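You operate a simulated robot arm through the tools that you are given. There is no shell and no other tool. Be economical: measure what you need, move in short steps, check, and stop when the job is done.

You run a simulated robot arm. Do the job below in one go: nothing can be reset, and whatever is moved stays where it is left.

Task
Measure off 30 cm of green twine on the bar.
Fine: yellow stop at 30 cm, twine through the clamp, clamp lever shut on it, toggle standing in the stop.

It is judged by the outcome, as a careful person would: the job done as asked, and still so three seconds after it is handed in. It fails if anything else is knocked over, pushed out of place, dropped, spilled or broken.

Robot
A 6-joint arm with a two-finger parallel gripper on a trunk, on a base that drives. Base frame: it is fixed to the floor where the robot stands at the start and does not move with it; the origin is under the middle of the robot, x ahead of it, y to its left, z up; the surface under the hand at the start is at about z = 800. Units: mm, degrees, N and s.
With the tool pointing down near the work surface it reaches from about 380 to 900 mm from the robot's upright axis, wherever it stands. Its first joint turns from -115.0 to 115.0 degrees. Places, roughly: green twine toggle (3x2x7 cm) [500, 0, 800]; twine clamp [500, -100, 800]; twine clamp lever [600, -100, 900]; yellow length stop [500, -300, 800]. Payload 3.43 kg.
The tool frame sits at the grasp point between the pads (the TCP): z along the fingers, y along the line on which they close. The tips reach 34 mm beyond it. The gripper opens to 128 mm. The fingers are 24 mm wide and 12 mm thick; the gripper's body (48 by 130 mm) begins 96 mm behind the TCP.
Orientation is told as [roll, pitch, yaw] about the base's x, y, z axes, in that order, counted from this pose: with the fingers straight down and closing along the base's y, the tool's x points along the base's -x, its y along +y and its z along -z.

Tools
- The arm moves only by the tool send_rows. Its argument "deltas" is a list that holds one entry, the list of rows, each a list of 7 numbers: the shift along the tool's x, y, z in units of 30 mm (1.0 is 30 mm), then the turn, a rotation vector about the tool's x, y, z in units of 8 degrees (1.0 is 8 degrees), then the finger opening in mm, from 0 to 128. In form: [[[x, y, z, ax, ay, az, grip], ...]]. A call has 1 to 10 rows; each row shifts and turns the commanded pose from where the row before left it, along the tool's axes as they then stand. A call with a number of a shift or a turn outside -1 to 1 is refused whole. Rows are played at 5 a second. More than 50 mm and 8.6 degrees between two rows, or a gripper value outside its range, and nothing of the call is played. Where a pose cannot be reached the arm comes as near as it can. A force on the tool above 40 N (or 10 N above the force at the start of the call, whichever is more), or a blocked arm, ends the call early, and 0.2 s more pass. The fingers move at their own pace (about 108 mm/s each) and stop on an object; they squeeze with about 25 N. The grip force told is the motor's: it shows also when the fingers shut on nothing. Time passes only in rows, and 0.2 s behind the last, so rows that do not move let the fingers close. It gives the time, the measured TCP pose, the force on the tool (base axes), the opening and the grip force at its end, in the units of the frame above (readings bear some noise), with the torque about the TCP (base axes, N m) and any sound that the robot's microphone picked up.
- Cameras (640 x 400 px; columns grow to the right, rows downward): "scene" is now at [48.5, 150.9, 1266.1]; the picture's right is [-0.43, -0.90, 0.00], its down [-0.41, 0.19, -0.89] and it looks along [0.81, -0.38, -0.45] (base axes); focal length 288 px, centre (320, 200). "wrist" rides on the gripper at [76, -11, -160] in the tool frame; the picture's right is [0.15, 0.99, 0.00], its down [-0.88, 0.13, -0.46] and it looks along [-0.45, 0.07, 0.89] (tool axes); focal length 234 px, centre (320, 200). There is no depth. A picture from a camera that has moved, and an enlarged one, comes with that camera's place and axes in the base frame and with its lens. The place of the scene camera against the robot may be out by one fixed shift of up to 12 mm in any direction.
- camera(camera): a new picture of that camera. No time passes.
- lift_body(by): slides the trunk up (or, below 0, down) by that many mm; the arm and the scene camera ride with it, the base frame stays. It gives what a move gives, with no picture.
- base_move(legs): drives the robot by 1 to 6 legs, each [ahead, turn to the left] in mm and degrees, along the robot's own axes; the way and the turn of a leg run together, so that a leg with both is an arc; at most 1500 mm and 180 degrees a leg. The arm and the cameras ride along, it lands a little off, and it stops where it bumps. It gives what a move gives.
- aim_head(pan, tilt): turns the head with the scene camera to pan (to the left, within 103 degrees either way) and tilt (down, from -29 to 69), counted from straight ahead of the robot. It gives what a move gives.
- inspect(camera, box): a new picture of the part [left, top, right, bottom] of that camera's present view, enlarged. No time passes.
- finish_job(): hands the job in; it is judged then, once.

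Go step by step. Nothing tells you exact positions but the pictures and the camera data: compare them with the known pose of the tool, close in by small moves and look again before you grip or let go. The budget is 120 turns and 78 pictures, counting those below and the enlarged ones. Unless the task says otherwise, let go and move clear before handing in, and close with one line.

The tools are called after "Emit:" as name(argument=value, ...) on one line, values as JSON. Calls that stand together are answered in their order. send_rows: Moves the arm, as the interface text tells. Its arguments: {"type":"object","properties":{"deltas":{"type":"array","items":{"type":"array","items":{"type":"array","items":{"type":"number"}}}}},"required":["deltas"]} The other tools are called the same way: lift_body (by) slides the trunk up or down; base_move (legs) drives the base; aim_head (pan, tilt) turns the head that bears the scene camera; camera (camera) takes a picture; inspect (camera, box) takes an enlarged picture of a part of a camera's view; finish_job () hands the job in.

At the start:

```text
time_s: 0.0
position: [567.4, 1.3, 1093.9]
ee_rot: [0.0, -0.1, 0.0]
force: [-0.5, -0.3, -0.5]
torque: [0.02, -0.04, 0.0]
grip_width: 128.0
grasp_force: 0.0
trunk travel left (down, up): [-525.0, 265.0]
robot x, y, heading: [-1.0, 0.8, 0.1]
head pan, tilt: [-25.5, 26.9]
```

scene: 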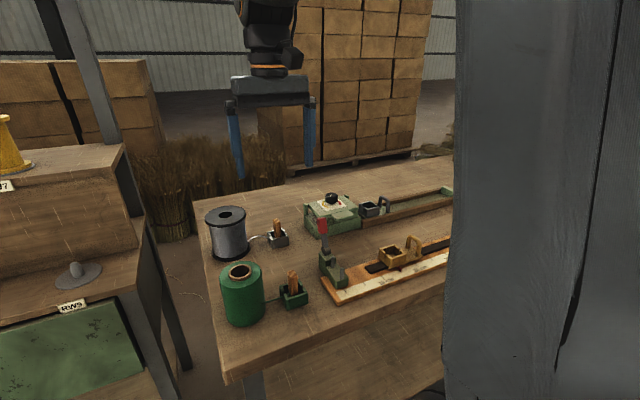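
wrist: 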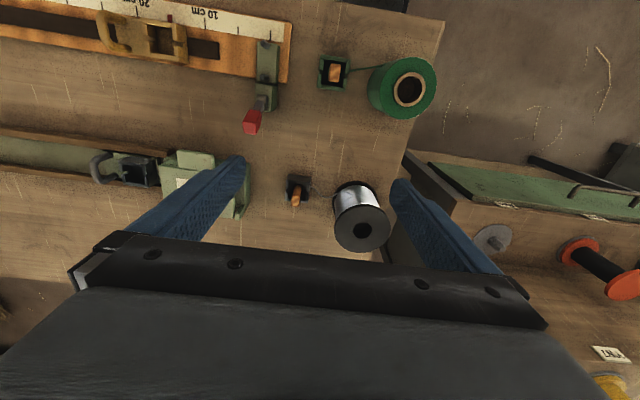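

I see the bar with its clamp and yellow stop, the green twine spool and the toggle in a small stand. I'll take closer pictures before moving.

Emit:
inspect(camera="wrist", box=[0, 0, 440, 220])

Emit:
inspect(camera="scene", box=[190, 170, 460, 340])

Emit:
aim_head(pan=-45, tilt=40)

Emit:
camera(camera="scene")

```text
1.45 times, centred on (220, 110) of wrist
camera zoom: at [490.4, -10.0, 1255.1], right [-0.15, 0.99, 0.0], down [0.88, 0.13, 0.46], along [0.45, 0.07, -0.89], focal length 341 px, centre (466, 331)
```

zoom: 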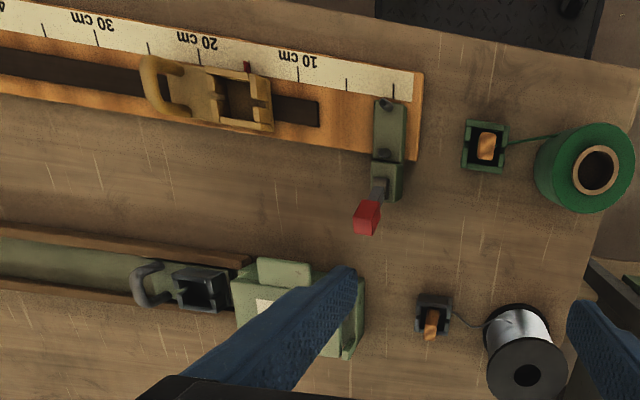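

```text
2.35 times, centred on (325, 255) of scene
camera zoom: at [48.5, 150.9, 1266.1], right [-0.43, -0.9, 0.0], down [-0.41, 0.19, -0.89], along [0.81, -0.38, -0.45], focal length 678 px, centre (308, 71)
```

zoom: 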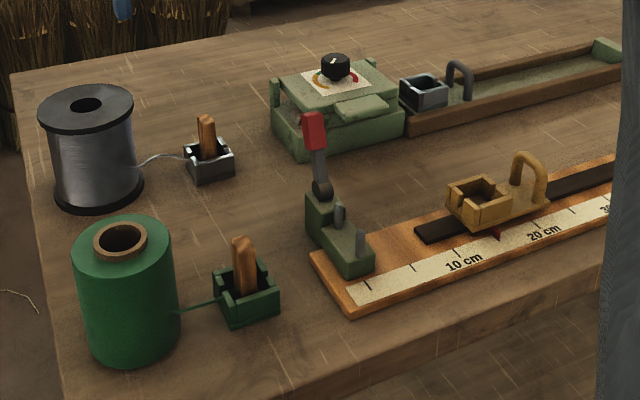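

```text
time_s: 0.8
position: [567.4, 1.0, 1094.2]
ee_rot: [0.0, 0.0, 0.0]
force: [0.1, 0.6, 0.0]
torque: [0.01, 0.0, 0.01]
grip_width: 127.8
grasp_force: 0.0
trunk travel left (down, up): [-525.0, 265.0]
robot x, y, heading: [-1.1, 4.8, -0.1]
head pan, tilt: [-45.0, 40.0]
```

```text
73 pictures are left
camera scene: at [26.0, 130.2, 1245.8], right [-0.71, -0.71, 0.0], down [-0.45, 0.45, -0.77], along [0.54, -0.54, -0.64], focal length 288 px, centre (320, 200)
```

scene: 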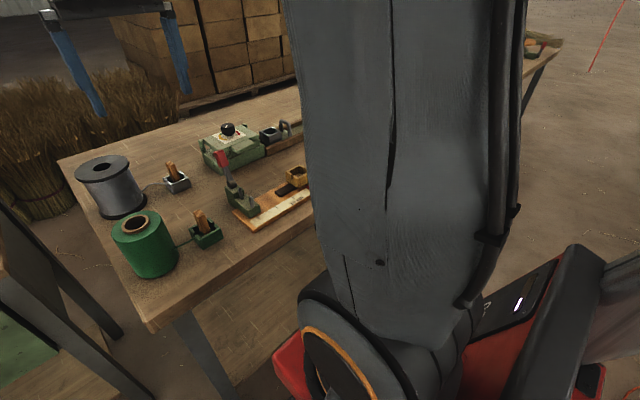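

The stop's pointer sits at 15 cm, and the bar runs along y with 0 at y≈-95 and 30 at y≈-391. I'll move the hand above the stop's handle and look.

Emit:
send_rows(deltas=[[[0.31, -0.97, 0.1, 0, 0, 0, 60], [0.31, -0.97, 0.1, 0, 0, 0, 60], [0.31, -0.97, 0.1, 0, 0, 0, 60], [0.31, -0.97, 0.1, 0, 0, 0, 60], [0.31, -0.97, 0.1, 0, 0, 0, 60], [0.31, -0.97, 0.1, 0, 0, 0, 60], [0.31, -0.97, 0.1, 0, 0, 0, 60], [0.31, -0.97, 0.1, 0, 0, 0, 60], [0.31, -0.97, 0.1, 0, 0, 0, 60], [0.31, -0.97, 0.1, 0, 0, 0, 60]]])

Emit:
camera(camera="wrist")

Emit:
camera(camera="scene")

```text
time_s: 3.0
position: [476.2, -290.6, 1062.6]
ee_rot: [0.0, 0.1, -0.1]
force: [1.1, 0.2, 0.2]
torque: [-0.03, 0.02, -0.01]
grip_width: 60.1
grasp_force: 0.1
trunk travel left (down, up): [-525.0, 265.0]
robot x, y, heading: [-1.2, -4.7, 0.1]
head pan, tilt: [-45.0, 40.0]
```

```text
72 pictures are left
camera wrist: at [398.2, -301.7, 1222.9], right [-0.15, 0.99, 0.0], down [0.88, 0.13, 0.46], along [0.45, 0.07, -0.89], focal length 234 px, centre (320, 200)
```

wrist: 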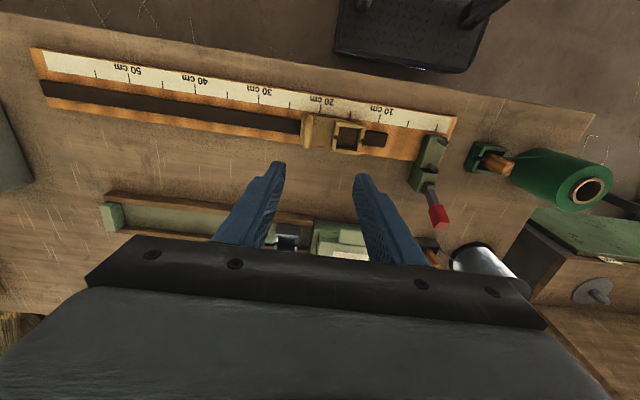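

```text
71 pictures are left
camera scene: at [25.9, 130.4, 1245.7], right [-0.71, -0.71, 0.0], down [-0.45, 0.45, -0.77], along [0.54, -0.54, -0.64], focal length 288 px, centre (320, 200)
```

scene: 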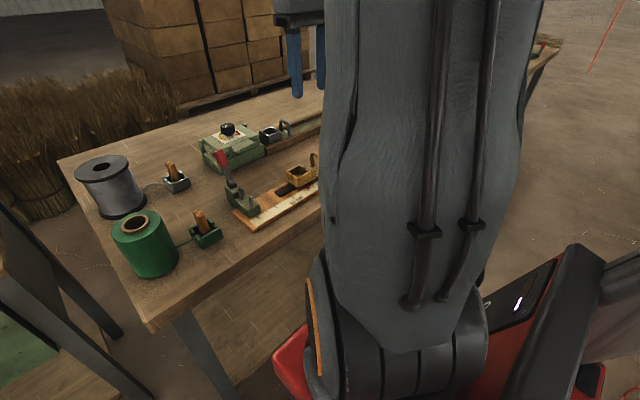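

Emit:
inspect(camera="wrist", box=[230, 70, 470, 220])

```text
2.67 times, centred on (350, 145) of wrist
camera zoom: at [398.2, -301.7, 1222.9], right [-0.15, 0.99, 0.0], down [0.88, 0.13, 0.46], along [0.45, 0.07, -0.89], focal length 624 px, centre (240, 347)
```

zoom: 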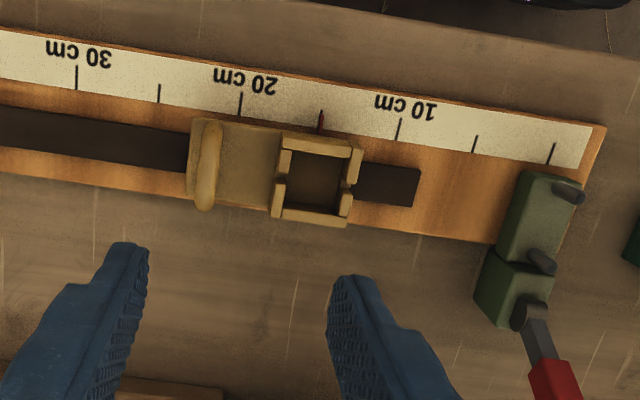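

The bar surface is at z≈814 and the handle's top is at about (468, -308, 867). I'll come down to just above it with the fingers at 34 mm.

Emit:
send_rows(deltas=[[[0.26, -0.58, 0.85, 0, 0, 0, 34], [0, 0, 0.9, 0, 0, 0, 34], [0, 0, 0.9, 0, 0, 0, 34], [0, 0, 0.9, 0, 0, 0, 34], [0, 0, 0.9, 0, 0, 0, 34], [0, 0, 0, 0, 0, 0, 34]]])

Emit:
camera(camera="wrist")

```text
time_s: 4.4
position: [467.2, -307.9, 929.7]
ee_rot: [0.0, -0.1, 0.0]
force: [-0.1, 0.0, 0.5]
torque: [-0.03, 0.0, 0.02]
grip_width: 34.0
grasp_force: 0.1
trunk travel left (down, up): [-525.0, 265.0]
robot x, y, heading: [1.0, -0.3, 0.1]
head pan, tilt: [-45.0, 40.0]
```

```text
69 pictures are left
camera wrist: at [389.2, -319.1, 1090.3], right [-0.15, 0.99, 0.0], down [0.88, 0.13, 0.46], along [0.45, 0.07, -0.89], focal length 234 px, centre (320, 200)
```

wrist: 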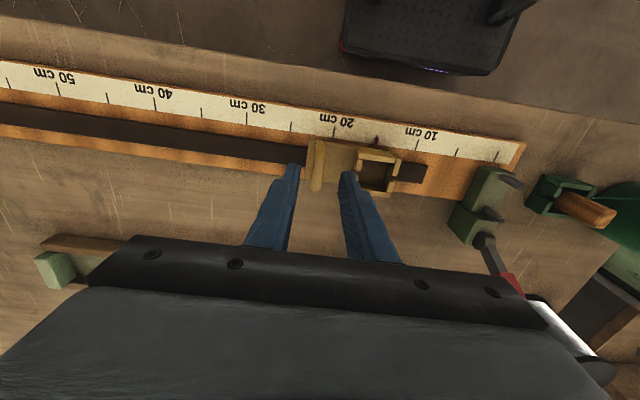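

The handle lies between the fingers. I'll go down and close on it.

Emit:
send_rows(deltas=[[[0.05, -0.03, 0.7, 0, 0, 0, 34], [0, 0, 0.7, 0, 0, 0, 34], [0, 0, 0.66, 0, 0, 0, 34], [0, 0, 0, 0, 0, 0, 34]]])

Emit:
inspect(camera="wrist", box=[200, 80, 520, 280])

```text
time_s: 5.4
position: [466.6, -307.5, 866.3]
ee_rot: [0.0, 0.0, 0.0]
force: [0.3, 0.5, -0.4]
torque: [0.01, 0.01, -0.02]
grip_width: 34.1
grasp_force: 0.1
trunk travel left (down, up): [-525.0, 265.0]
robot x, y, heading: [-3.4, 1.9, -0.1]
head pan, tilt: [-45.0, 40.0]
```

```text
2.00 times, centred on (360, 180) of wrist
camera zoom: at [388.6, -319.4, 1027.1], right [-0.15, 0.99, 0.0], down [0.88, 0.13, 0.46], along [0.45, 0.07, -0.89], focal length 468 px, centre (240, 240)
```

zoom: 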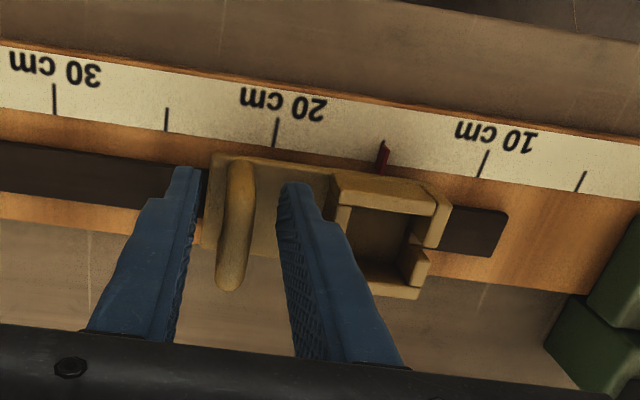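

Emit:
send_rows(deltas=[[[0, 0, 0, 0, 0, 0, 0], [0, 0, 0, 0, 0, 0, 0], [0, -0.3, 0, 0, 0, 0, 0], [0, -0.3, 0, 0, 0, 0, 0], [0, -0.3, 0, 0, 0, 0, 0]]])

Emit:
inspect(camera="wrist", box=[200, 80, 520, 280])

```text
time_s: 6.6
position: [465.2, -336.0, 867.6]
ee_rot: [0.0, 0.1, 0.1]
force: [1.8, 0.7, -21.2]
torque: [-0.07, -0.49, -0.08]
grip_width: 11.4
grasp_force: 45.1
trunk travel left (down, up): [-525.0, 265.0]
robot x, y, heading: [2.9, -1.1, 0.0]
head pan, tilt: [-45.0, 40.0]
```

```text
2.00 times, centred on (360, 180) of wrist
camera zoom: at [388.8, -347.4, 1027.3], right [-0.15, 0.99, 0.0], down [0.88, 0.13, 0.45], along [0.45, 0.07, -0.89], focal length 468 px, centre (240, 240)
```

zoom: 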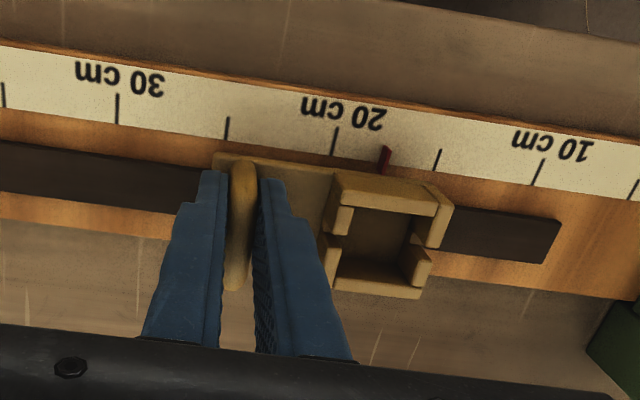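

The stop slides well; the pointer is near 17.5 cm, so about 125 mm more is needed.

Emit:
send_rows(deltas=[[[0, -0.5, 0.03, 0, 0, 0, 0], [0, -0.5, 0, 0, 0, 0, 0], [0, -0.5, 0, 0, 0, 0, 0], [0, -0.5, 0, 0, 0, 0, 0], [0, -0.5, 0, 0, 0, 0, 0], [0, -0.5, 0, 0, 0, 0, 0], [0, -0.5, 0, 0, 0, 0, 0], [0, -0.5, 0, 0, 0, 0, 0], [0, 0, 0, 0, 0, 0, 0]]])

Emit:
inspect(camera="wrist", box=[280, 80, 440, 180])

```text
time_s: 8.6
position: [463.8, -455.9, 868.2]
ee_rot: [0.2, 0.1, 0.0]
force: [-5.9, -1.5, -32.6]
torque: [-0.14, 0.29, 0.02]
grip_width: 11.3
grasp_force: 45.3
trunk travel left (down, up): [-525.0, 265.0]
robot x, y, heading: [0.3, 1.9, -0.1]
head pan, tilt: [-45.0, 40.0]
```

```text
4.00 times, centred on (360, 130) of wrist
camera zoom: at [388.5, -467.8, 1027.5], right [-0.15, 0.99, 0.0], down [0.88, 0.13, 0.45], along [0.45, 0.07, -0.89], focal length 937 px, centre (160, 480)
```

zoom: 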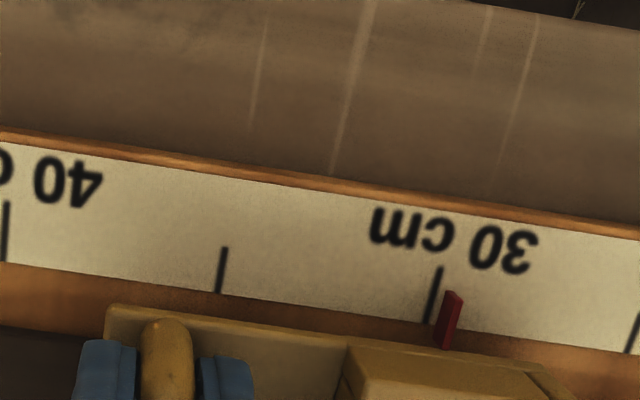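

The pointer reads about 29.6–29.7 allowing for parallax. I'll nudge it 3 mm further, release, rise, and look from right above.

Emit:
send_rows(deltas=[[[0, -0.1, 0.05, 0, 0, 0, 0], [0, 0, 0, 0, 0, 0, 0], [0, 0, 0, 0, 0, 0, 26], [0, 0, 0, 0, 0, 0, 30], [0, 0, -0.8, 0, 0, 0, 30], [0, 0, -0.8, 0, 0, 0, 30], [0, 0.9, -0.4, 0, 0, 0, 30], [0, 0.9, 0, 0, 0, 0, 30], [0, 0.9, 0, 0, 0, 0, 30], [0, 0, 0, 0, 0, 0, 30]]])

Emit:
inspect(camera="wrist", box=[240, 80, 400, 180])

```text
time_s: 10.8
position: [464.3, -376.2, 928.4]
ee_rot: [0.0, -0.1, 0.0]
force: [0.0, 0.2, 0.7]
torque: [0.0, 0.02, 0.0]
grip_width: 29.9
grasp_force: 0.0
trunk travel left (down, up): [-525.0, 265.0]
robot x, y, heading: [-4.6, -0.5, -0.0]
head pan, tilt: [-45.0, 40.0]
```

```text
4.00 times, centred on (320, 130) of wrist
camera zoom: at [386.6, -388.5, 1088.2], right [-0.15, 0.99, 0.0], down [0.88, 0.13, 0.46], along [0.45, 0.07, -0.89], focal length 937 px, centre (320, 480)
```

zoom: 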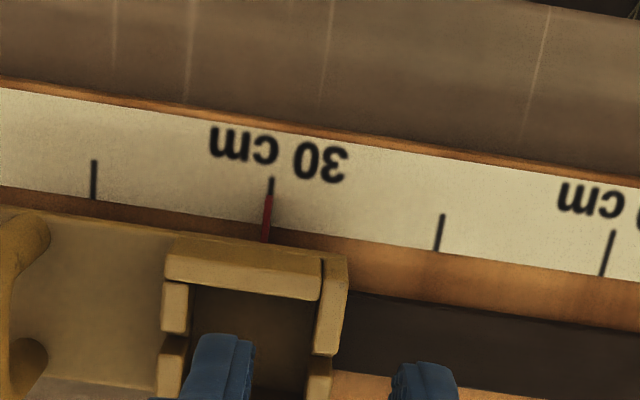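

The pointer stands right on the 30 cm tick. Next I go high over to the toggle for a look.

Emit:
send_rows(deltas=[[[0, 0, -0.9, 0, 0, 0, 60], [0, 0, -0.9, 0, 0, 0, 60], [0, 0.6, -0.9, 0, 0, 0, 60], [0, 1, 0, 0, 0, 0, 60], [0, 1, 0, 0, 0, 0, 60], [0, 1, 0, 0, 0, 0, 60], [0, 1, 0, 0, 0, 0, 60], [0, 1, 0, 0, 0, 0, 60], [0, 1, 0, 0, 0, 0, 60], [0, 1, 0, 0, 0, 0, 60]]])

Emit:
send_rows(deltas=[[[-0.1, 1, 0, 0, 0, 0, 60], [-0.1, 1, 0, 0, 0, 0, 60], [-0.1, 1, 0, 0, 0, 0, 60], [-0.1, 1, 0, 0, 0, 0, 60], [-0.1, 1, 0, 0, 0, 0, 60], [0, 0, 0, 0, 0, 0, 60]]])

Emit:
inspect(camera="wrist", box=[160, 60, 480, 260])

Emit:
inspect(camera="scene", box=[90, 130, 330, 280])

```text
time_s: 13.0
position: [465.0, -149.1, 1009.6]
ee_rot: [0.0, 0.0, 0.0]
force: [0.2, 0.4, -0.1]
torque: [0.01, 0.01, 0.02]
grip_width: 60.0
grasp_force: 0.1
trunk travel left (down, up): [-525.0, 265.0]
robot x, y, heading: [-0.4, -0.6, -0.1]
head pan, tilt: [-45.0, 40.0]
```

```text
time_s: 14.4
position: [481.7, 0.4, 1007.5]
ee_rot: [-0.1, 0.1, 0.0]
force: [-0.4, 0.1, 0.9]
torque: [0.02, -0.01, 0.04]
grip_width: 60.1
grasp_force: 0.0
trunk travel left (down, up): [-525.0, 265.0]
robot x, y, heading: [-0.1, 1.6, 0.2]
head pan, tilt: [-45.0, 40.0]
```

```text
2.00 times, centred on (320, 160) of wrist
camera zoom: at [404.9, -9.8, 1168.0], right [-0.15, 0.99, 0.0], down [0.88, 0.13, 0.46], along [0.45, 0.07, -0.89], focal length 468 px, centre (320, 280)
```

zoom: 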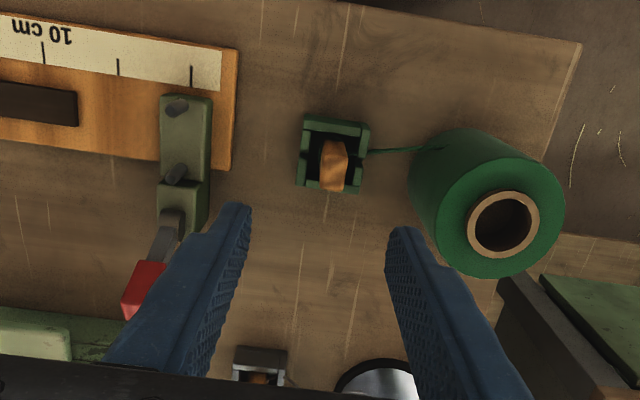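

```text
2.67 times, centred on (210, 205) of scene
camera zoom: at [25.9, 130.2, 1245.7], right [-0.71, -0.71, 0.0], down [-0.45, 0.45, -0.77], along [0.54, -0.54, -0.64], focal length 768 px, centre (613, 187)
```

zoom: 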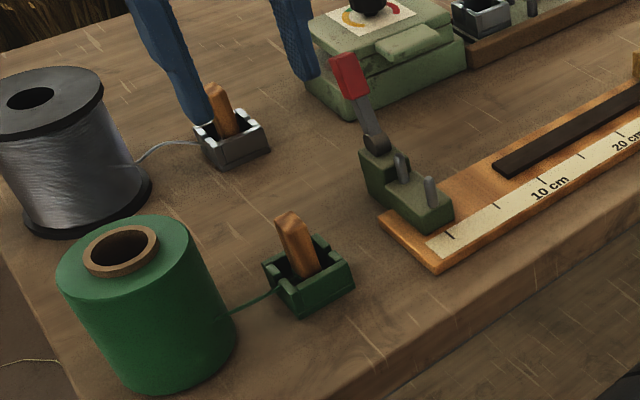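

The toggle stands at about (480, 11), top near z 877, narrow side along y. I'll go down partway with a 34 mm opening and check.

Emit:
send_rows(deltas=[[[0.08, 0.35, 0.6, 0, 0, 0, 34], [0, 0, 0.65, 0, 0, 0, 34], [0, 0, 0.65, 0, 0, 0, 34], [0, 0, 0.6, 0, 0, 0, 34], [0, 0, 0, 0, 0, 0, 34]]])

Emit:
inspect(camera="wrist", box=[160, 80, 480, 280])

```text
time_s: 15.6
position: [478.9, 11.6, 933.4]
ee_rot: [0.1, -0.1, 0.0]
force: [-0.1, -0.4, -0.1]
torque: [-0.05, -0.01, -0.01]
grip_width: 34.0
grasp_force: 0.1
trunk travel left (down, up): [-525.0, 265.0]
robot x, y, heading: [-0.9, 3.7, 0.1]
head pan, tilt: [-45.0, 40.0]
```

```text
2.00 times, centred on (320, 180) of wrist
camera zoom: at [401.7, 0.3, 1093.5], right [-0.15, 0.99, 0.0], down [0.88, 0.13, 0.46], along [0.45, 0.07, -0.89], focal length 468 px, centre (320, 240)
```

zoom: 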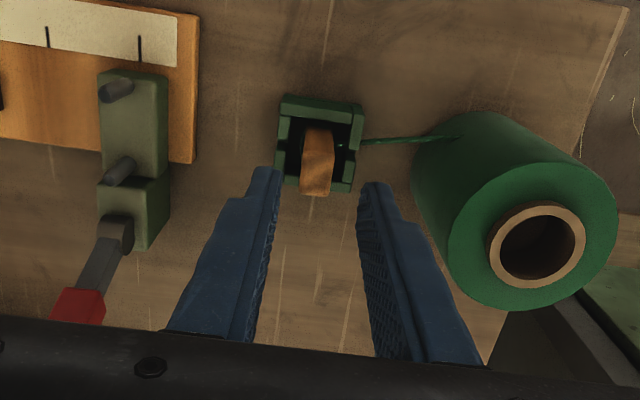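

Emit:
send_rows(deltas=[[[0, 0, 0.6, 0, 0, 0, 34], [0, 0, 0.6, 0, 0, 0, 34], [0, 0, 0.6, 0, 0, 0, 34], [0, 0, 0, 0, 0, 0, 34]]])

Emit:
inspect(camera="wrist", box=[160, 80, 480, 280])

Emit:
inspect(camera="scene", box=[90, 130, 330, 280])

```text
time_s: 16.6
position: [478.0, 11.1, 879.6]
ee_rot: [0.0, 0.0, 0.0]
force: [-0.5, 1.0, 0.1]
torque: [0.01, 0.02, -0.02]
grip_width: 34.0
grasp_force: 0.1
trunk travel left (down, up): [-525.0, 265.0]
robot x, y, heading: [0.8, 0.7, 0.0]
head pan, tilt: [-45.0, 40.0]
```

```text
2.00 times, centred on (320, 180) of wrist
camera zoom: at [401.0, -0.4, 1039.0], right [-0.15, 0.99, 0.0], down [0.88, 0.13, 0.46], along [0.45, 0.07, -0.89], focal length 468 px, centre (320, 240)
```

zoom: 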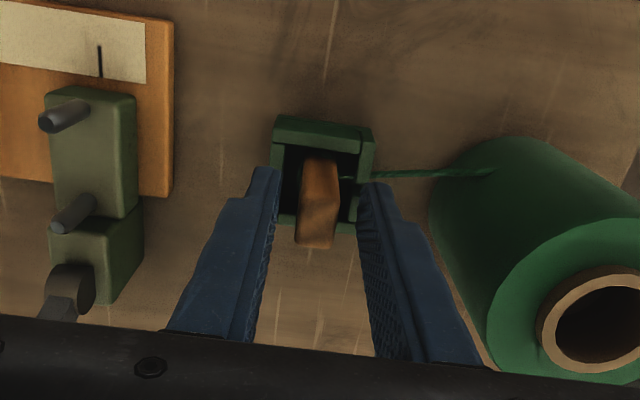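

```text
2.67 times, centred on (210, 205) of scene
camera zoom: at [25.9, 130.2, 1245.8], right [-0.71, -0.71, 0.0], down [-0.45, 0.45, -0.77], along [0.54, -0.54, -0.64], focal length 768 px, centre (613, 187)
```

zoom: 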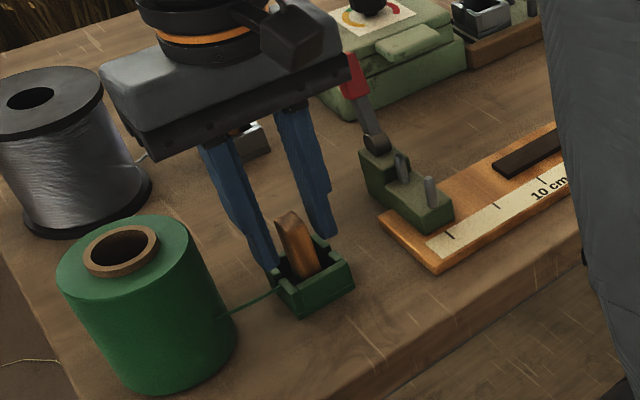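

Emit:
send_rows(deltas=[[[0, 0, 0, 0, 0, 0, 0], [0, 0, 0, 0, 0, 0, 0], [0, 0, 0, 0, 0, 0, 0], [0, 0, -0.4, 0, 0, 0, 0], [0, 0, -0.4, 0, 0, 0, 0], [0, 0, -0.4, 0, 0, 0, 0]]])

Emit:
inspect(camera="wrist", box=[160, 80, 480, 280])

Emit:
inspect(camera="scene", box=[90, 130, 330, 280])

```text
time_s: 18.0
position: [477.7, 11.9, 915.8]
ee_rot: [0.0, 0.0, -0.1]
force: [0.2, -0.1, 0.0]
torque: [-0.04, 0.01, -0.02]
grip_width: 14.5
grasp_force: 24.8
trunk travel left (down, up): [-525.0, 265.0]
robot x, y, heading: [2.4, 0.9, -0.1]
head pan, tilt: [-45.0, 40.0]
```

```text
2.00 times, centred on (320, 180) of wrist
camera zoom: at [400.5, 0.1, 1075.8], right [-0.15, 0.99, 0.0], down [0.88, 0.13, 0.46], along [0.45, 0.07, -0.89], focal length 468 px, centre (320, 240)
```

zoom: 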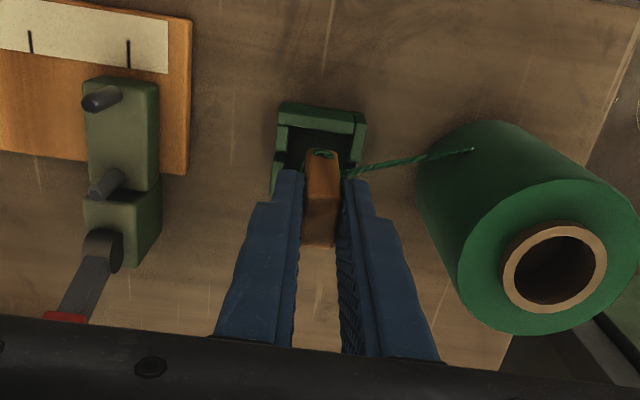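

```text
2.67 times, centred on (210, 205) of scene
camera zoom: at [26.1, 130.2, 1245.7], right [-0.71, -0.71, 0.0], down [-0.45, 0.45, -0.77], along [0.54, -0.54, -0.64], focal length 768 px, centre (613, 187)
```

zoom: 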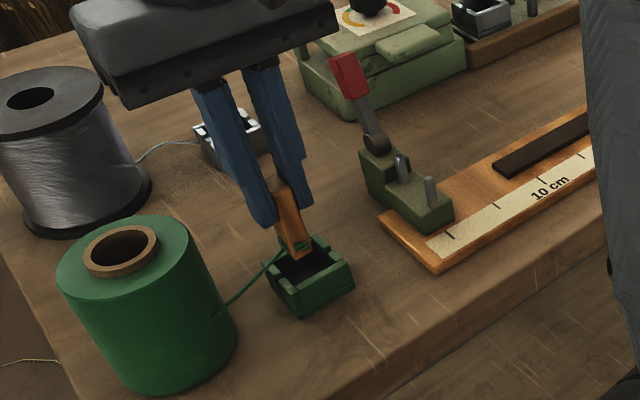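

The toggle is held and lifted, with its twine paying out. I'll raise it and carry it over the clamp gap (x≈476) to above the stop.

Emit:
send_rows(deltas=[[[0, 0, -0.7, 0, 0, 0, 0], [0, 0, -0.7, 0, 0, 0, 0], [0, -0.4, -0.5, 0, 0, 0, 0], [0, -0.7, 0, 0, 0, 0, 0], [0, -0.7, 0, 0, 0, 0, 0], [0, -0.7, 0, 0, 0, 0, 0], [0, -0.7, 0, 0, 0, 0, 0], [0, -0.7, 0, 0, 0, 0, 0], [0, -0.7, 0, 0, 0, 0, 0]]])

Emit:
camera(camera="scene")

```text
time_s: 20.0
position: [479.1, -127.7, 972.6]
ee_rot: [0.1, 0.0, 0.0]
force: [1.0, 0.2, -0.3]
torque: [0.02, 0.0, 0.02]
grip_width: 14.4
grasp_force: 24.8
trunk travel left (down, up): [-525.0, 265.0]
robot x, y, heading: [-0.0, 0.3, 0.2]
head pan, tilt: [-45.0, 40.0]
```

```text
57 pictures are left
camera scene: at [25.9, 130.4, 1245.7], right [-0.71, -0.71, 0.0], down [-0.45, 0.45, -0.77], along [0.54, -0.54, -0.64], focal length 288 px, centre (320, 200)
```

scene: 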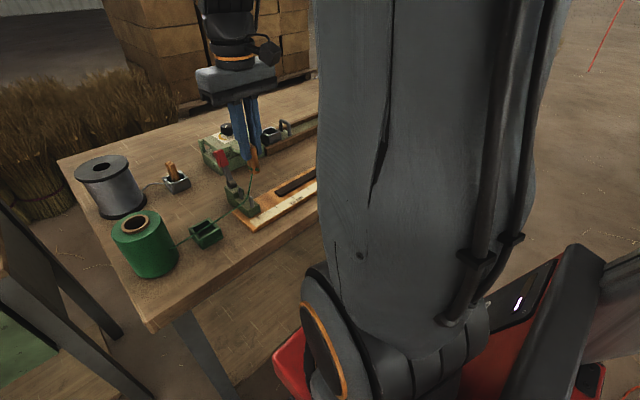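

Emit:
send_rows(deltas=[[[0.02, -0.88, 0, 0, 0, 0, 0], [0.02, -0.89, 0, 0, 0, 0, 0], [0.02, -0.89, 0, 0, 0, 0, 0], [0.02, -0.89, 0, 0, 0, 0, 0], [0.02, -0.89, 0, 0, 0, 0, 0], [0.02, -0.89, 0, 0, 0, 0, 0], [0.02, -0.89, 0, 0, 0, 0, 0], [0.02, -0.89, 0, 0, 0, 0, 0], [0.02, -0.89, 0, 0, 0, 0, 0], [0.02, -0.88, 0, 0, 0, 0, 0]]])

Emit:
camera(camera="wrist")

Emit:
inspect(camera="scene", box=[90, 130, 330, 280])

```text
time_s: 22.2
position: [473.8, -390.7, 972.1]
ee_rot: [0.0, 0.1, 0.0]
force: [-1.1, 0.2, 0.3]
torque: [-0.04, 0.01, -0.01]
grip_width: 14.8
grasp_force: 25.1
trunk travel left (down, up): [-525.0, 265.0]
robot x, y, heading: [1.9, 1.5, -0.1]
head pan, tilt: [-45.0, 40.0]
```

```text
56 pictures are left
camera wrist: at [395.7, -403.2, 1132.4], right [-0.15, 0.99, 0.0], down [0.88, 0.13, 0.46], along [0.45, 0.07, -0.89], focal length 234 px, centre (320, 200)
```

wrist: 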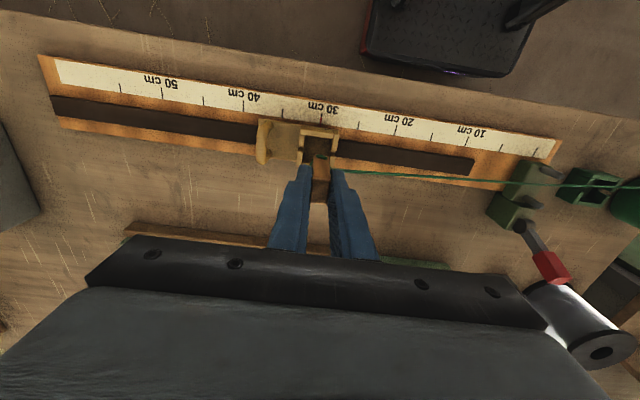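

```text
2.67 times, centred on (210, 205) of scene
camera zoom: at [25.9, 130.4, 1245.7], right [-0.71, -0.71, 0.0], down [-0.45, 0.45, -0.77], along [0.54, -0.54, -0.64], focal length 768 px, centre (613, 187)
```

zoom: 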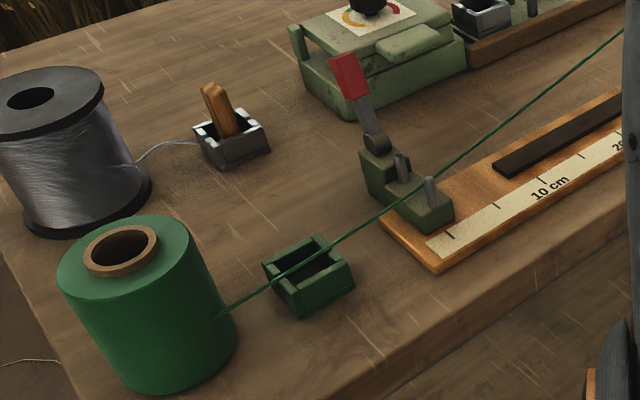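

The twine runs straight over the clamp gap. I'll zoom on the cup under the toggle to line up.

Emit:
inspect(camera="wrist", box=[240, 90, 400, 190])

```text
4.00 times, centred on (320, 140) of wrist
camera zoom: at [395.7, -403.2, 1132.4], right [-0.15, 0.99, 0.0], down [0.88, 0.13, 0.46], along [0.45, 0.07, -0.89], focal length 937 px, centre (320, 440)
```

zoom: 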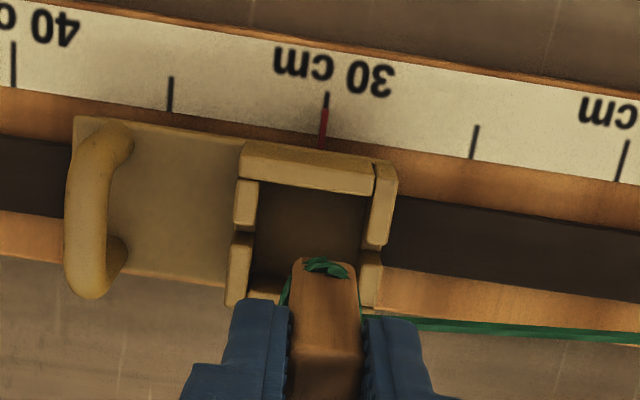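

The cup is at about (472.5, -394). I'll trim the position and lower to just above its floor.

Emit:
send_rows(deltas=[[[0.04, -0.11, 0.3, 0, 0, 0, 0], [0, 0, 0.5, 0, 0, 0, 0], [0, 0, 0.5, 0, 0, 0, 0], [0, 0, 0.3, 0, 0, 0, 0], [0, 0, 0, 0, 0, 0, 0]]])

Emit:
inspect(camera="wrist", box=[240, 90, 400, 190])

```text
time_s: 23.4
position: [470.6, -395.7, 925.0]
ee_rot: [0.1, 0.0, 0.0]
force: [0.5, 0.0, -0.5]
torque: [-0.02, 0.02, 0.01]
grip_width: 14.7
grasp_force: 25.1
trunk travel left (down, up): [-525.0, 265.0]
robot x, y, heading: [1.2, 0.3, -0.0]
head pan, tilt: [-45.0, 40.0]
```

```text
4.00 times, centred on (320, 140) of wrist
camera zoom: at [394.5, -407.1, 1085.5], right [-0.15, 0.99, 0.0], down [0.88, 0.13, 0.46], along [0.45, 0.07, -0.89], focal length 937 px, centre (320, 440)
```

zoom: 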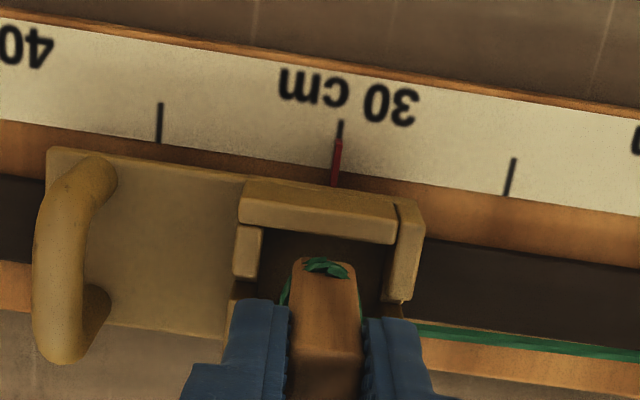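

Emit:
send_rows(deltas=[[[0, 0, 0.25, 0, 0, 0, 0], [0, 0, 0.25, 0, 0, 0, 0], [0, 0, 0.17, 0, 0, 0, 0], [0, 0, 0, 0, 0, 0, 0]]])

Emit:
inspect(camera="wrist", box=[240, 90, 400, 190])

```text
time_s: 24.4
position: [470.8, -395.5, 905.0]
ee_rot: [0.0, 0.0, 0.0]
force: [-0.1, 0.0, -0.1]
torque: [0.0, 0.03, 0.01]
grip_width: 14.5
grasp_force: 25.5
trunk travel left (down, up): [-525.0, 265.0]
robot x, y, heading: [4.6, 0.4, -0.1]
head pan, tilt: [-45.0, 40.0]
```

```text
4.00 times, centred on (320, 140) of wrist
camera zoom: at [393.7, -407.2, 1064.9], right [-0.15, 0.99, 0.0], down [0.88, 0.13, 0.46], along [0.45, 0.07, -0.89], focal length 937 px, centre (320, 440)
```

zoom: 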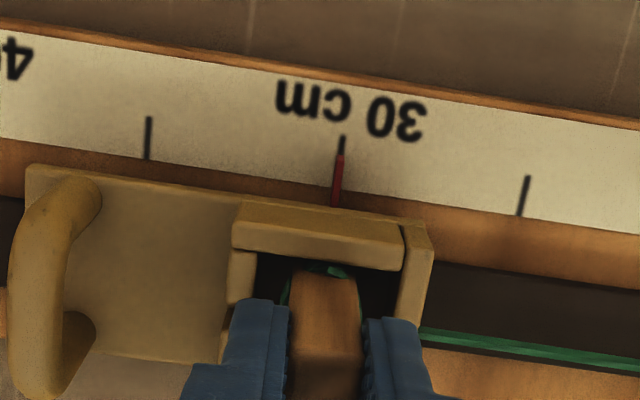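

Emit:
send_rows(deltas=[[[0, 0, 0.1, 0, 0, 0, 0], [0, 0, 0.1, 0, 0, 0, 0], [0, 0, 0, 0, 0, 0, 0]]])

```text
time_s: 25.2
position: [471.5, -396.1, 897.7]
ee_rot: [0.0, 0.1, 0.0]
force: [-1.3, -0.1, 4.1]
torque: [-0.02, 0.04, 0.03]
grip_width: 14.9
grasp_force: 25.2
trunk travel left (down, up): [-525.0, 265.0]
robot x, y, heading: [2.8, -1.6, 0.0]
head pan, tilt: [-45.0, 40.0]
```

Emit:
send_rows(deltas=[[[0, 0, 0.04, 0, 0, 0, 0], [0, 0, 0, 0, 0, 0, 0]]])

Emit:
camera(camera="wrist")

Emit:
inspect(camera="scene", box=[90, 130, 330, 280])

```text
time_s: 25.8
position: [470.6, -396.4, 898.6]
ee_rot: [-0.1, -0.2, 0.1]
force: [-0.3, -0.1, 21.3]
torque: [0.05, 0.02, -0.06]
grip_width: 14.8
grasp_force: 24.6
trunk travel left (down, up): [-525.0, 265.0]
robot x, y, heading: [1.6, 4.2, -0.1]
head pan, tilt: [-45.0, 40.0]
```

```text
51 pictures are left
camera wrist: at [393.2, -407.5, 1058.5], right [-0.15, 0.99, 0.0], down [0.88, 0.13, 0.46], along [0.45, 0.06, -0.89], focal length 234 px, centre (320, 200)
```

wrist: 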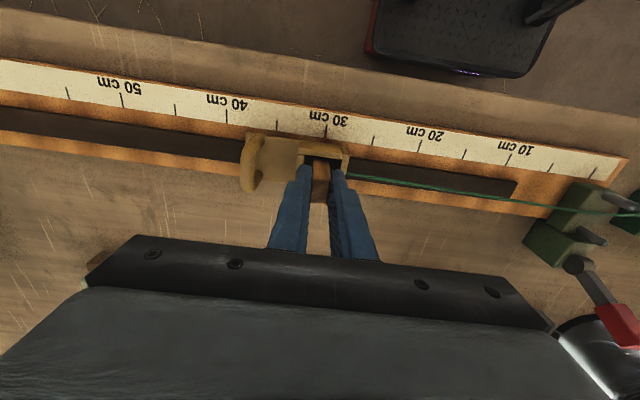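

```text
2.67 times, centred on (210, 205) of scene
camera zoom: at [25.4, 130.6, 1245.8], right [-0.71, -0.71, 0.0], down [-0.45, 0.45, -0.77], along [0.54, -0.54, -0.64], focal length 768 px, centre (613, 187)
```

zoom: 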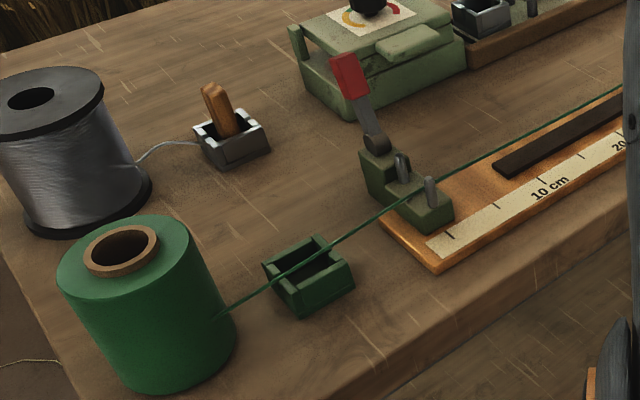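

The toggle is seated on the cup floor. I'll ease the pressure, open a little, and rise straight up.

Emit:
send_rows(deltas=[[[0, 0, -0.04, 0, 0, 0, 0], [0, 0, 0, 0, 0, 0, 20], [0, 0, 0, 0, 0, 0, 30], [0, 0, 0, 0, 0, 0, 32], [0, 0, -0.5, 0, 0, 0, 32], [0, 0, -0.8, 0, 0, 0, 32], [0, 0, -0.8, 0, 0, 0, 32], [0, 0, -0.8, 0, 0, 0, 32]]])

Emit:
camera(camera="wrist")

Emit:
inspect(camera="wrist", box=[240, 80, 480, 230])

```text
time_s: 27.6
position: [471.4, -395.5, 985.3]
ee_rot: [0.0, 0.0, 0.0]
force: [-0.3, -0.2, 0.3]
torque: [0.01, 0.01, 0.01]
grip_width: 31.9
grasp_force: 0.0
trunk travel left (down, up): [-525.0, 265.0]
robot x, y, heading: [1.9, 4.5, -0.0]
head pan, tilt: [-45.0, 40.0]
```

```text
49 pictures are left
camera wrist: at [394.7, -406.7, 1145.1], right [-0.15, 0.99, 0.0], down [0.88, 0.13, 0.46], along [0.45, 0.07, -0.89], focal length 234 px, centre (320, 200)
```

wrist: 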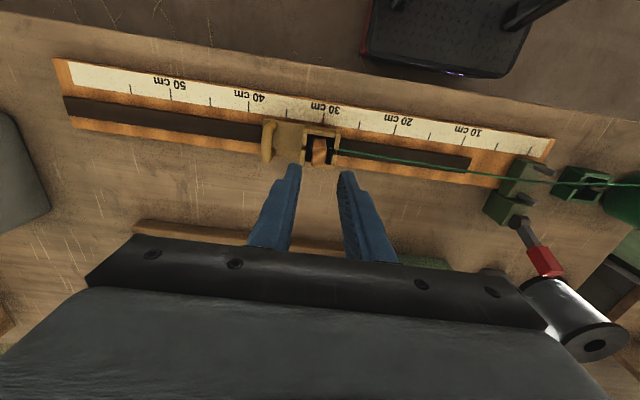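

```text
2.67 times, centred on (360, 155) of wrist
camera zoom: at [394.7, -406.7, 1145.1], right [-0.15, 0.99, 0.0], down [0.88, 0.13, 0.46], along [0.45, 0.07, -0.89], focal length 624 px, centre (213, 320)
```

zoom: 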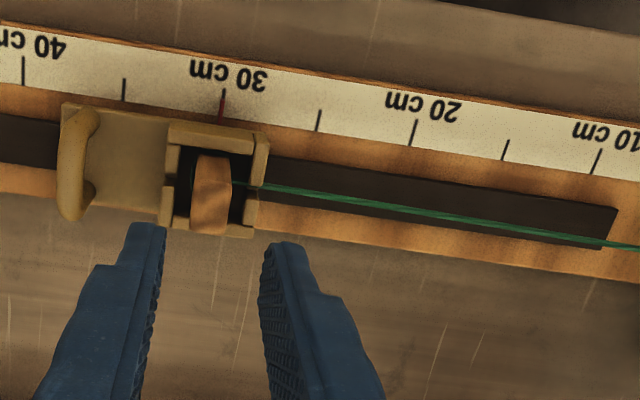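

The toggle stands in the stop at 30 cm and the twine leaves through the slot. Now I'll go over the clamp, high above the lever, and look.

Emit:
send_rows(deltas=[[[0, 0, -0.9, 0, 0, 0, 32], [-0.1, 0.95, 0, 0, 0, 0, 32], [-0.1, 1, 0, 0, 0, 0, 32], [-0.1, 1, 0, 0, 0, 0, 32], [-0.1, 1, 0, 0, 0, 0, 32], [-0.1, 1, 0, 0, 0, 0, 32], [-0.1, 1, 0, 0, 0, 0, 32], [-0.1, 1, 0, 0, 0, 0, 32], [-0.1, 1, 0, 0, 0, 0, 32], [-0.1, 1, 0, 0, 0, 0, 32]]])

Emit:
send_rows(deltas=[[[-0.6, 1, 0, 0, 0, 0, 0], [-0.6, 0, 0, 0, 0, 0, 0], [0, 0, 0, 0, 0, 0, 0]]])

Emit:
inspect(camera="wrist", box=[160, 60, 480, 260])

Emit:
inspect(camera="scene", box=[180, 130, 340, 230])

```text
time_s: 29.8
position: [496.7, -128.2, 1012.3]
ee_rot: [0.0, -0.1, 0.0]
force: [0.6, -0.5, 0.2]
torque: [0.05, -0.01, 0.0]
grip_width: 31.8
grasp_force: 0.0
trunk travel left (down, up): [-525.0, 265.0]
robot x, y, heading: [-4.8, -2.2, -0.1]
head pan, tilt: [-45.0, 40.0]
```

```text
time_s: 30.6
position: [532.4, -97.1, 1011.9]
ee_rot: [0.1, 0.0, 0.0]
force: [0.0, 0.0, 0.2]
torque: [0.0, -0.02, -0.03]
grip_width: 0.0
grasp_force: 24.6
trunk travel left (down, up): [-525.0, 265.0]
robot x, y, heading: [-1.2, -2.4, 0.1]
head pan, tilt: [-45.0, 40.0]
```

```text
2.00 times, centred on (320, 160) of wrist
camera zoom: at [455.9, -108.8, 1172.5], right [-0.15, 0.99, 0.0], down [0.88, 0.13, 0.46], along [0.45, 0.07, -0.89], focal length 468 px, centre (320, 280)
```

zoom: 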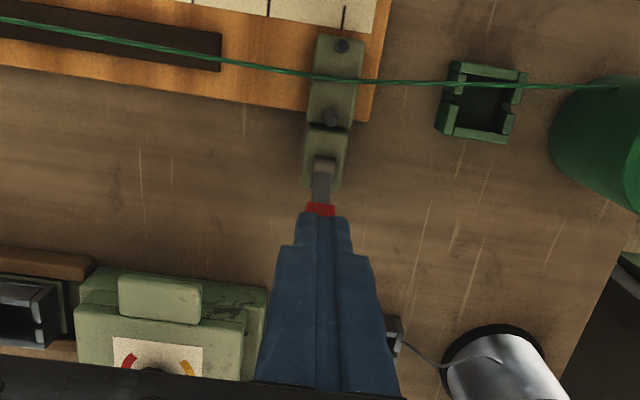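

```text
4.00 times, centred on (260, 180) of scene
camera zoom: at [25.8, 130.2, 1245.7], right [-0.71, -0.71, 0.0], down [-0.45, 0.45, -0.77], along [0.54, -0.54, -0.64], focal length 1152 px, centre (560, 280)
```

zoom: 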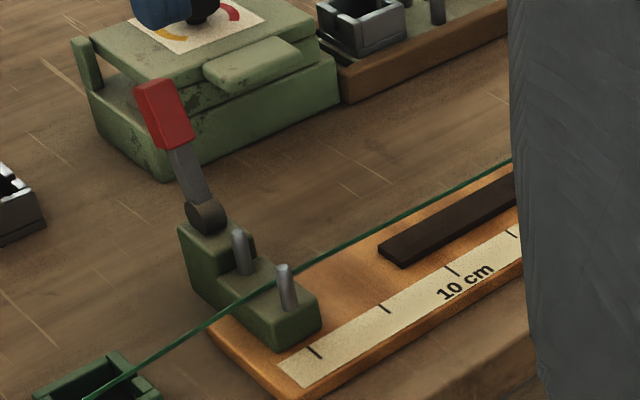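

The twine lies between the two posts and the lever stands open, pivot about (531, -95, 857), leaning back. I'll bring the closed fingers down behind the red handle.

Emit:
send_rows(deltas=[[[-0.75, 0.07, 0, 0, 0, 0, 0], [-0.75, 0, 0, 0, 0, 0, 0], [-0.75, 0, 0, 0, 0, 0, 0], [0, 0, 0.7, 0, 0, 0, 0], [0, 0, 0.7, 0, 0, 0, 0], [0, 0, 0.7, 0, 0, 0, 0], [0, 0, 0, 0, 0, 0, 0]]])

Emit:
inspect(camera="scene", box=[180, 100, 340, 230])

Emit:
camera(camera="wrist")

```text
time_s: 32.2
position: [601.3, -96.4, 948.2]
ee_rot: [0.1, 0.0, -0.1]
force: [-0.4, 0.0, -0.7]
torque: [-0.03, -0.03, -0.01]
grip_width: 0.0
grasp_force: 24.6
trunk travel left (down, up): [-525.0, 265.0]
robot x, y, heading: [-2.4, 1.4, 0.1]
head pan, tilt: [-45.0, 40.0]
```

```text
3.08 times, centred on (260, 165) of scene
camera zoom: at [25.9, 130.2, 1245.8], right [-0.71, -0.71, 0.0], down [-0.45, 0.45, -0.77], along [0.54, -0.54, -0.64], focal length 886 px, centre (505, 308)
```

zoom: 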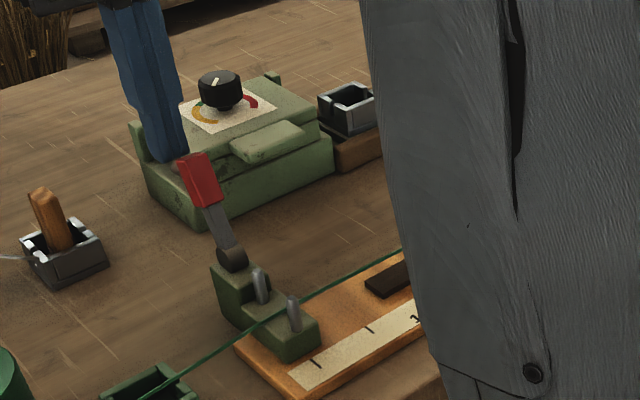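

```text
44 pictures are left
camera wrist: at [524.0, -108.3, 1108.9], right [-0.15, 0.99, 0.0], down [0.88, 0.13, 0.46], along [0.45, 0.07, -0.89], focal length 234 px, centre (320, 200)
```

wrist: 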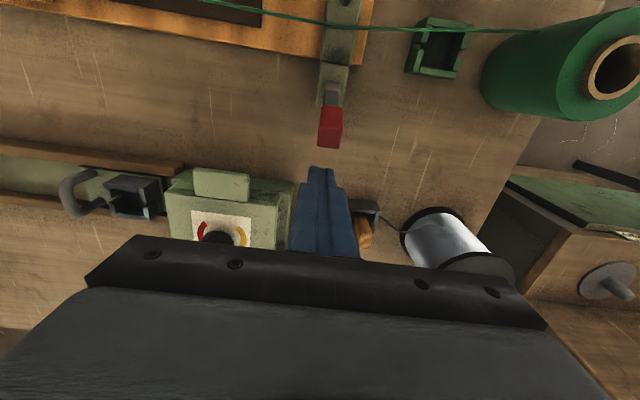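

Emit:
send_rows(deltas=[[[0.4, 0.05, 0, 0, 0, 0, 0], [0.4, 0, 0, 0, 0, 0, 0], [0.4, 0, 0, 0, 0, 0, 0], [0.4, 0, 0, 0, 0, 0, 0], [0.35, 0, 0, 0, 0, 0, 0], [0.35, 0, 0, 0, 0, 0, 0], [0, 0, 0, 0, 0, 0, 0]]])

Emit:
inspect(camera="scene", box=[180, 100, 340, 230])

```text
time_s: 33.8
position: [532.8, -93.9, 948.3]
ee_rot: [0.0, -0.1, 0.1]
force: [0.4, -0.1, 0.2]
torque: [-0.01, -0.06, 0.0]
grip_width: 0.0
grasp_force: 24.9
trunk travel left (down, up): [-525.0, 265.0]
robot x, y, heading: [-0.4, -2.1, -0.1]
head pan, tilt: [-45.0, 40.0]
```

```text
3.08 times, centred on (260, 165) of scene
camera zoom: at [26.0, 130.2, 1245.7], right [-0.71, -0.71, 0.0], down [-0.45, 0.45, -0.77], along [0.54, -0.54, -0.64], focal length 886 px, centre (505, 308)
```

zoom: 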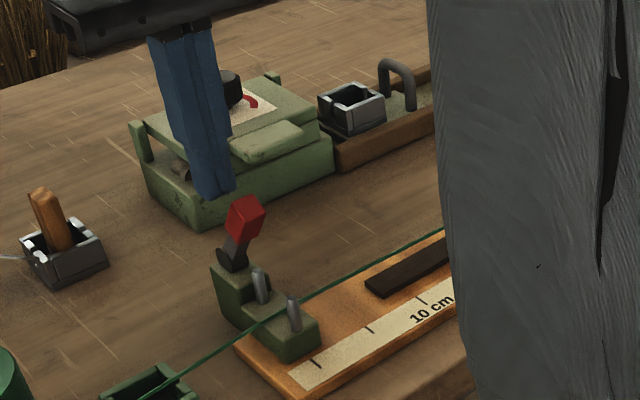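

The lever is following past vertical. I'll continue along its arc.

Emit:
send_rows(deltas=[[[0.35, 0, 0.13, 0, 0, 0, 0], [0.35, 0, 0.13, 0, 0, 0, 0], [0.25, 0, 0.22, 0, 0, 0, 0], [0.25, 0, 0.23, 0, 0, 0, 0], [0.14, 0, 0.21, 0, 0, 0, 0], [0.13, 0, 0.22, 0, 0, 0, 0], [0, 0, 0, 0, 0, 0, 0]]])

Emit:
inspect(camera="scene", box=[180, 100, 340, 230])

```text
time_s: 34.5
position: [520.8, -94.9, 945.4]
ee_rot: [-0.2, -1.2, 0.1]
force: [6.7, -0.5, 5.4]
torque: [0.03, -0.15, 0.05]
grip_width: 0.0
grasp_force: 24.7
trunk travel left (down, up): [-525.0, 265.0]
robot x, y, heading: [-1.1, -1.3, 0.1]
head pan, tilt: [-45.0, 40.0]
stopped in row 3: the force on the tool passed its limit at 49 N (the readings are from after the stop); the commanded pose is now the measured one
```

```text
3.08 times, centred on (260, 165) of scene
camera zoom: at [26.5, 130.2, 1245.8], right [-0.71, -0.71, 0.0], down [-0.46, 0.45, -0.77], along [0.54, -0.54, -0.64], focal length 886 px, centre (505, 308)
```

zoom: 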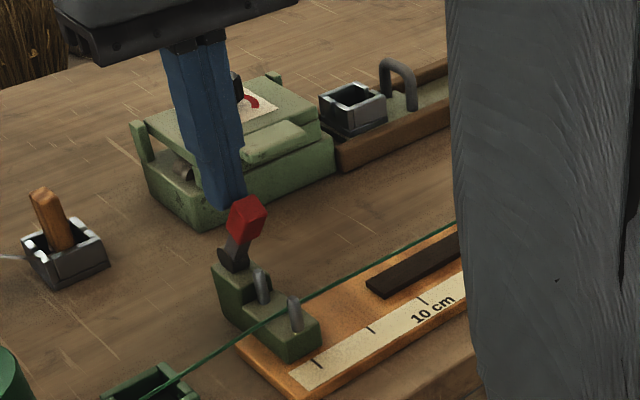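

The push was stopped by force. I'll look closely at how finger and lever meet.

Emit:
inspect(camera="scene", box=[220, 140, 284, 180])

Emit:
inspect(camera="wrist", box=[240, 60, 400, 260])

```text
10.00 times, centred on (252, 160) of scene
camera zoom: at [26.5, 130.2, 1245.8], right [-0.71, -0.71, 0.0], down [-0.46, 0.45, -0.77], along [0.54, -0.54, -0.64], focal length 2879 px, centre (1000, 600)
```

zoom: 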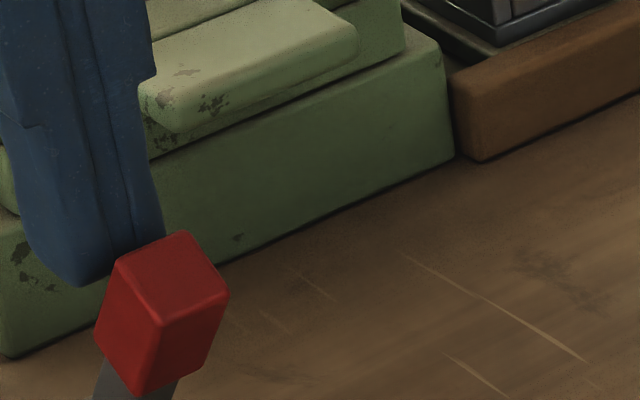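

```text
2.00 times, centred on (320, 160) of wrist
camera zoom: at [439.4, -105.1, 1104.6], right [-0.15, 0.99, -0.01], down [0.87, 0.13, 0.48], along [0.47, 0.06, -0.88], focal length 468 px, centre (320, 280)
```

zoom: 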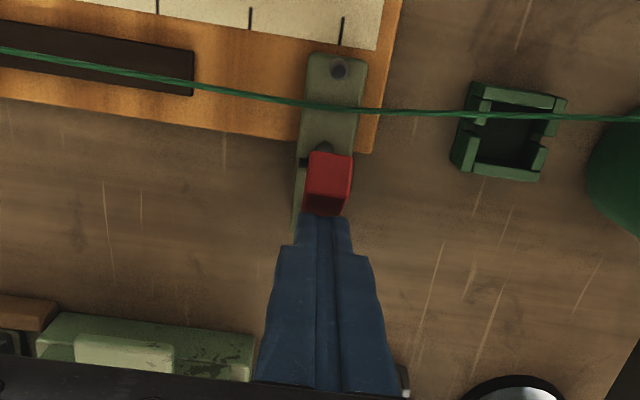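

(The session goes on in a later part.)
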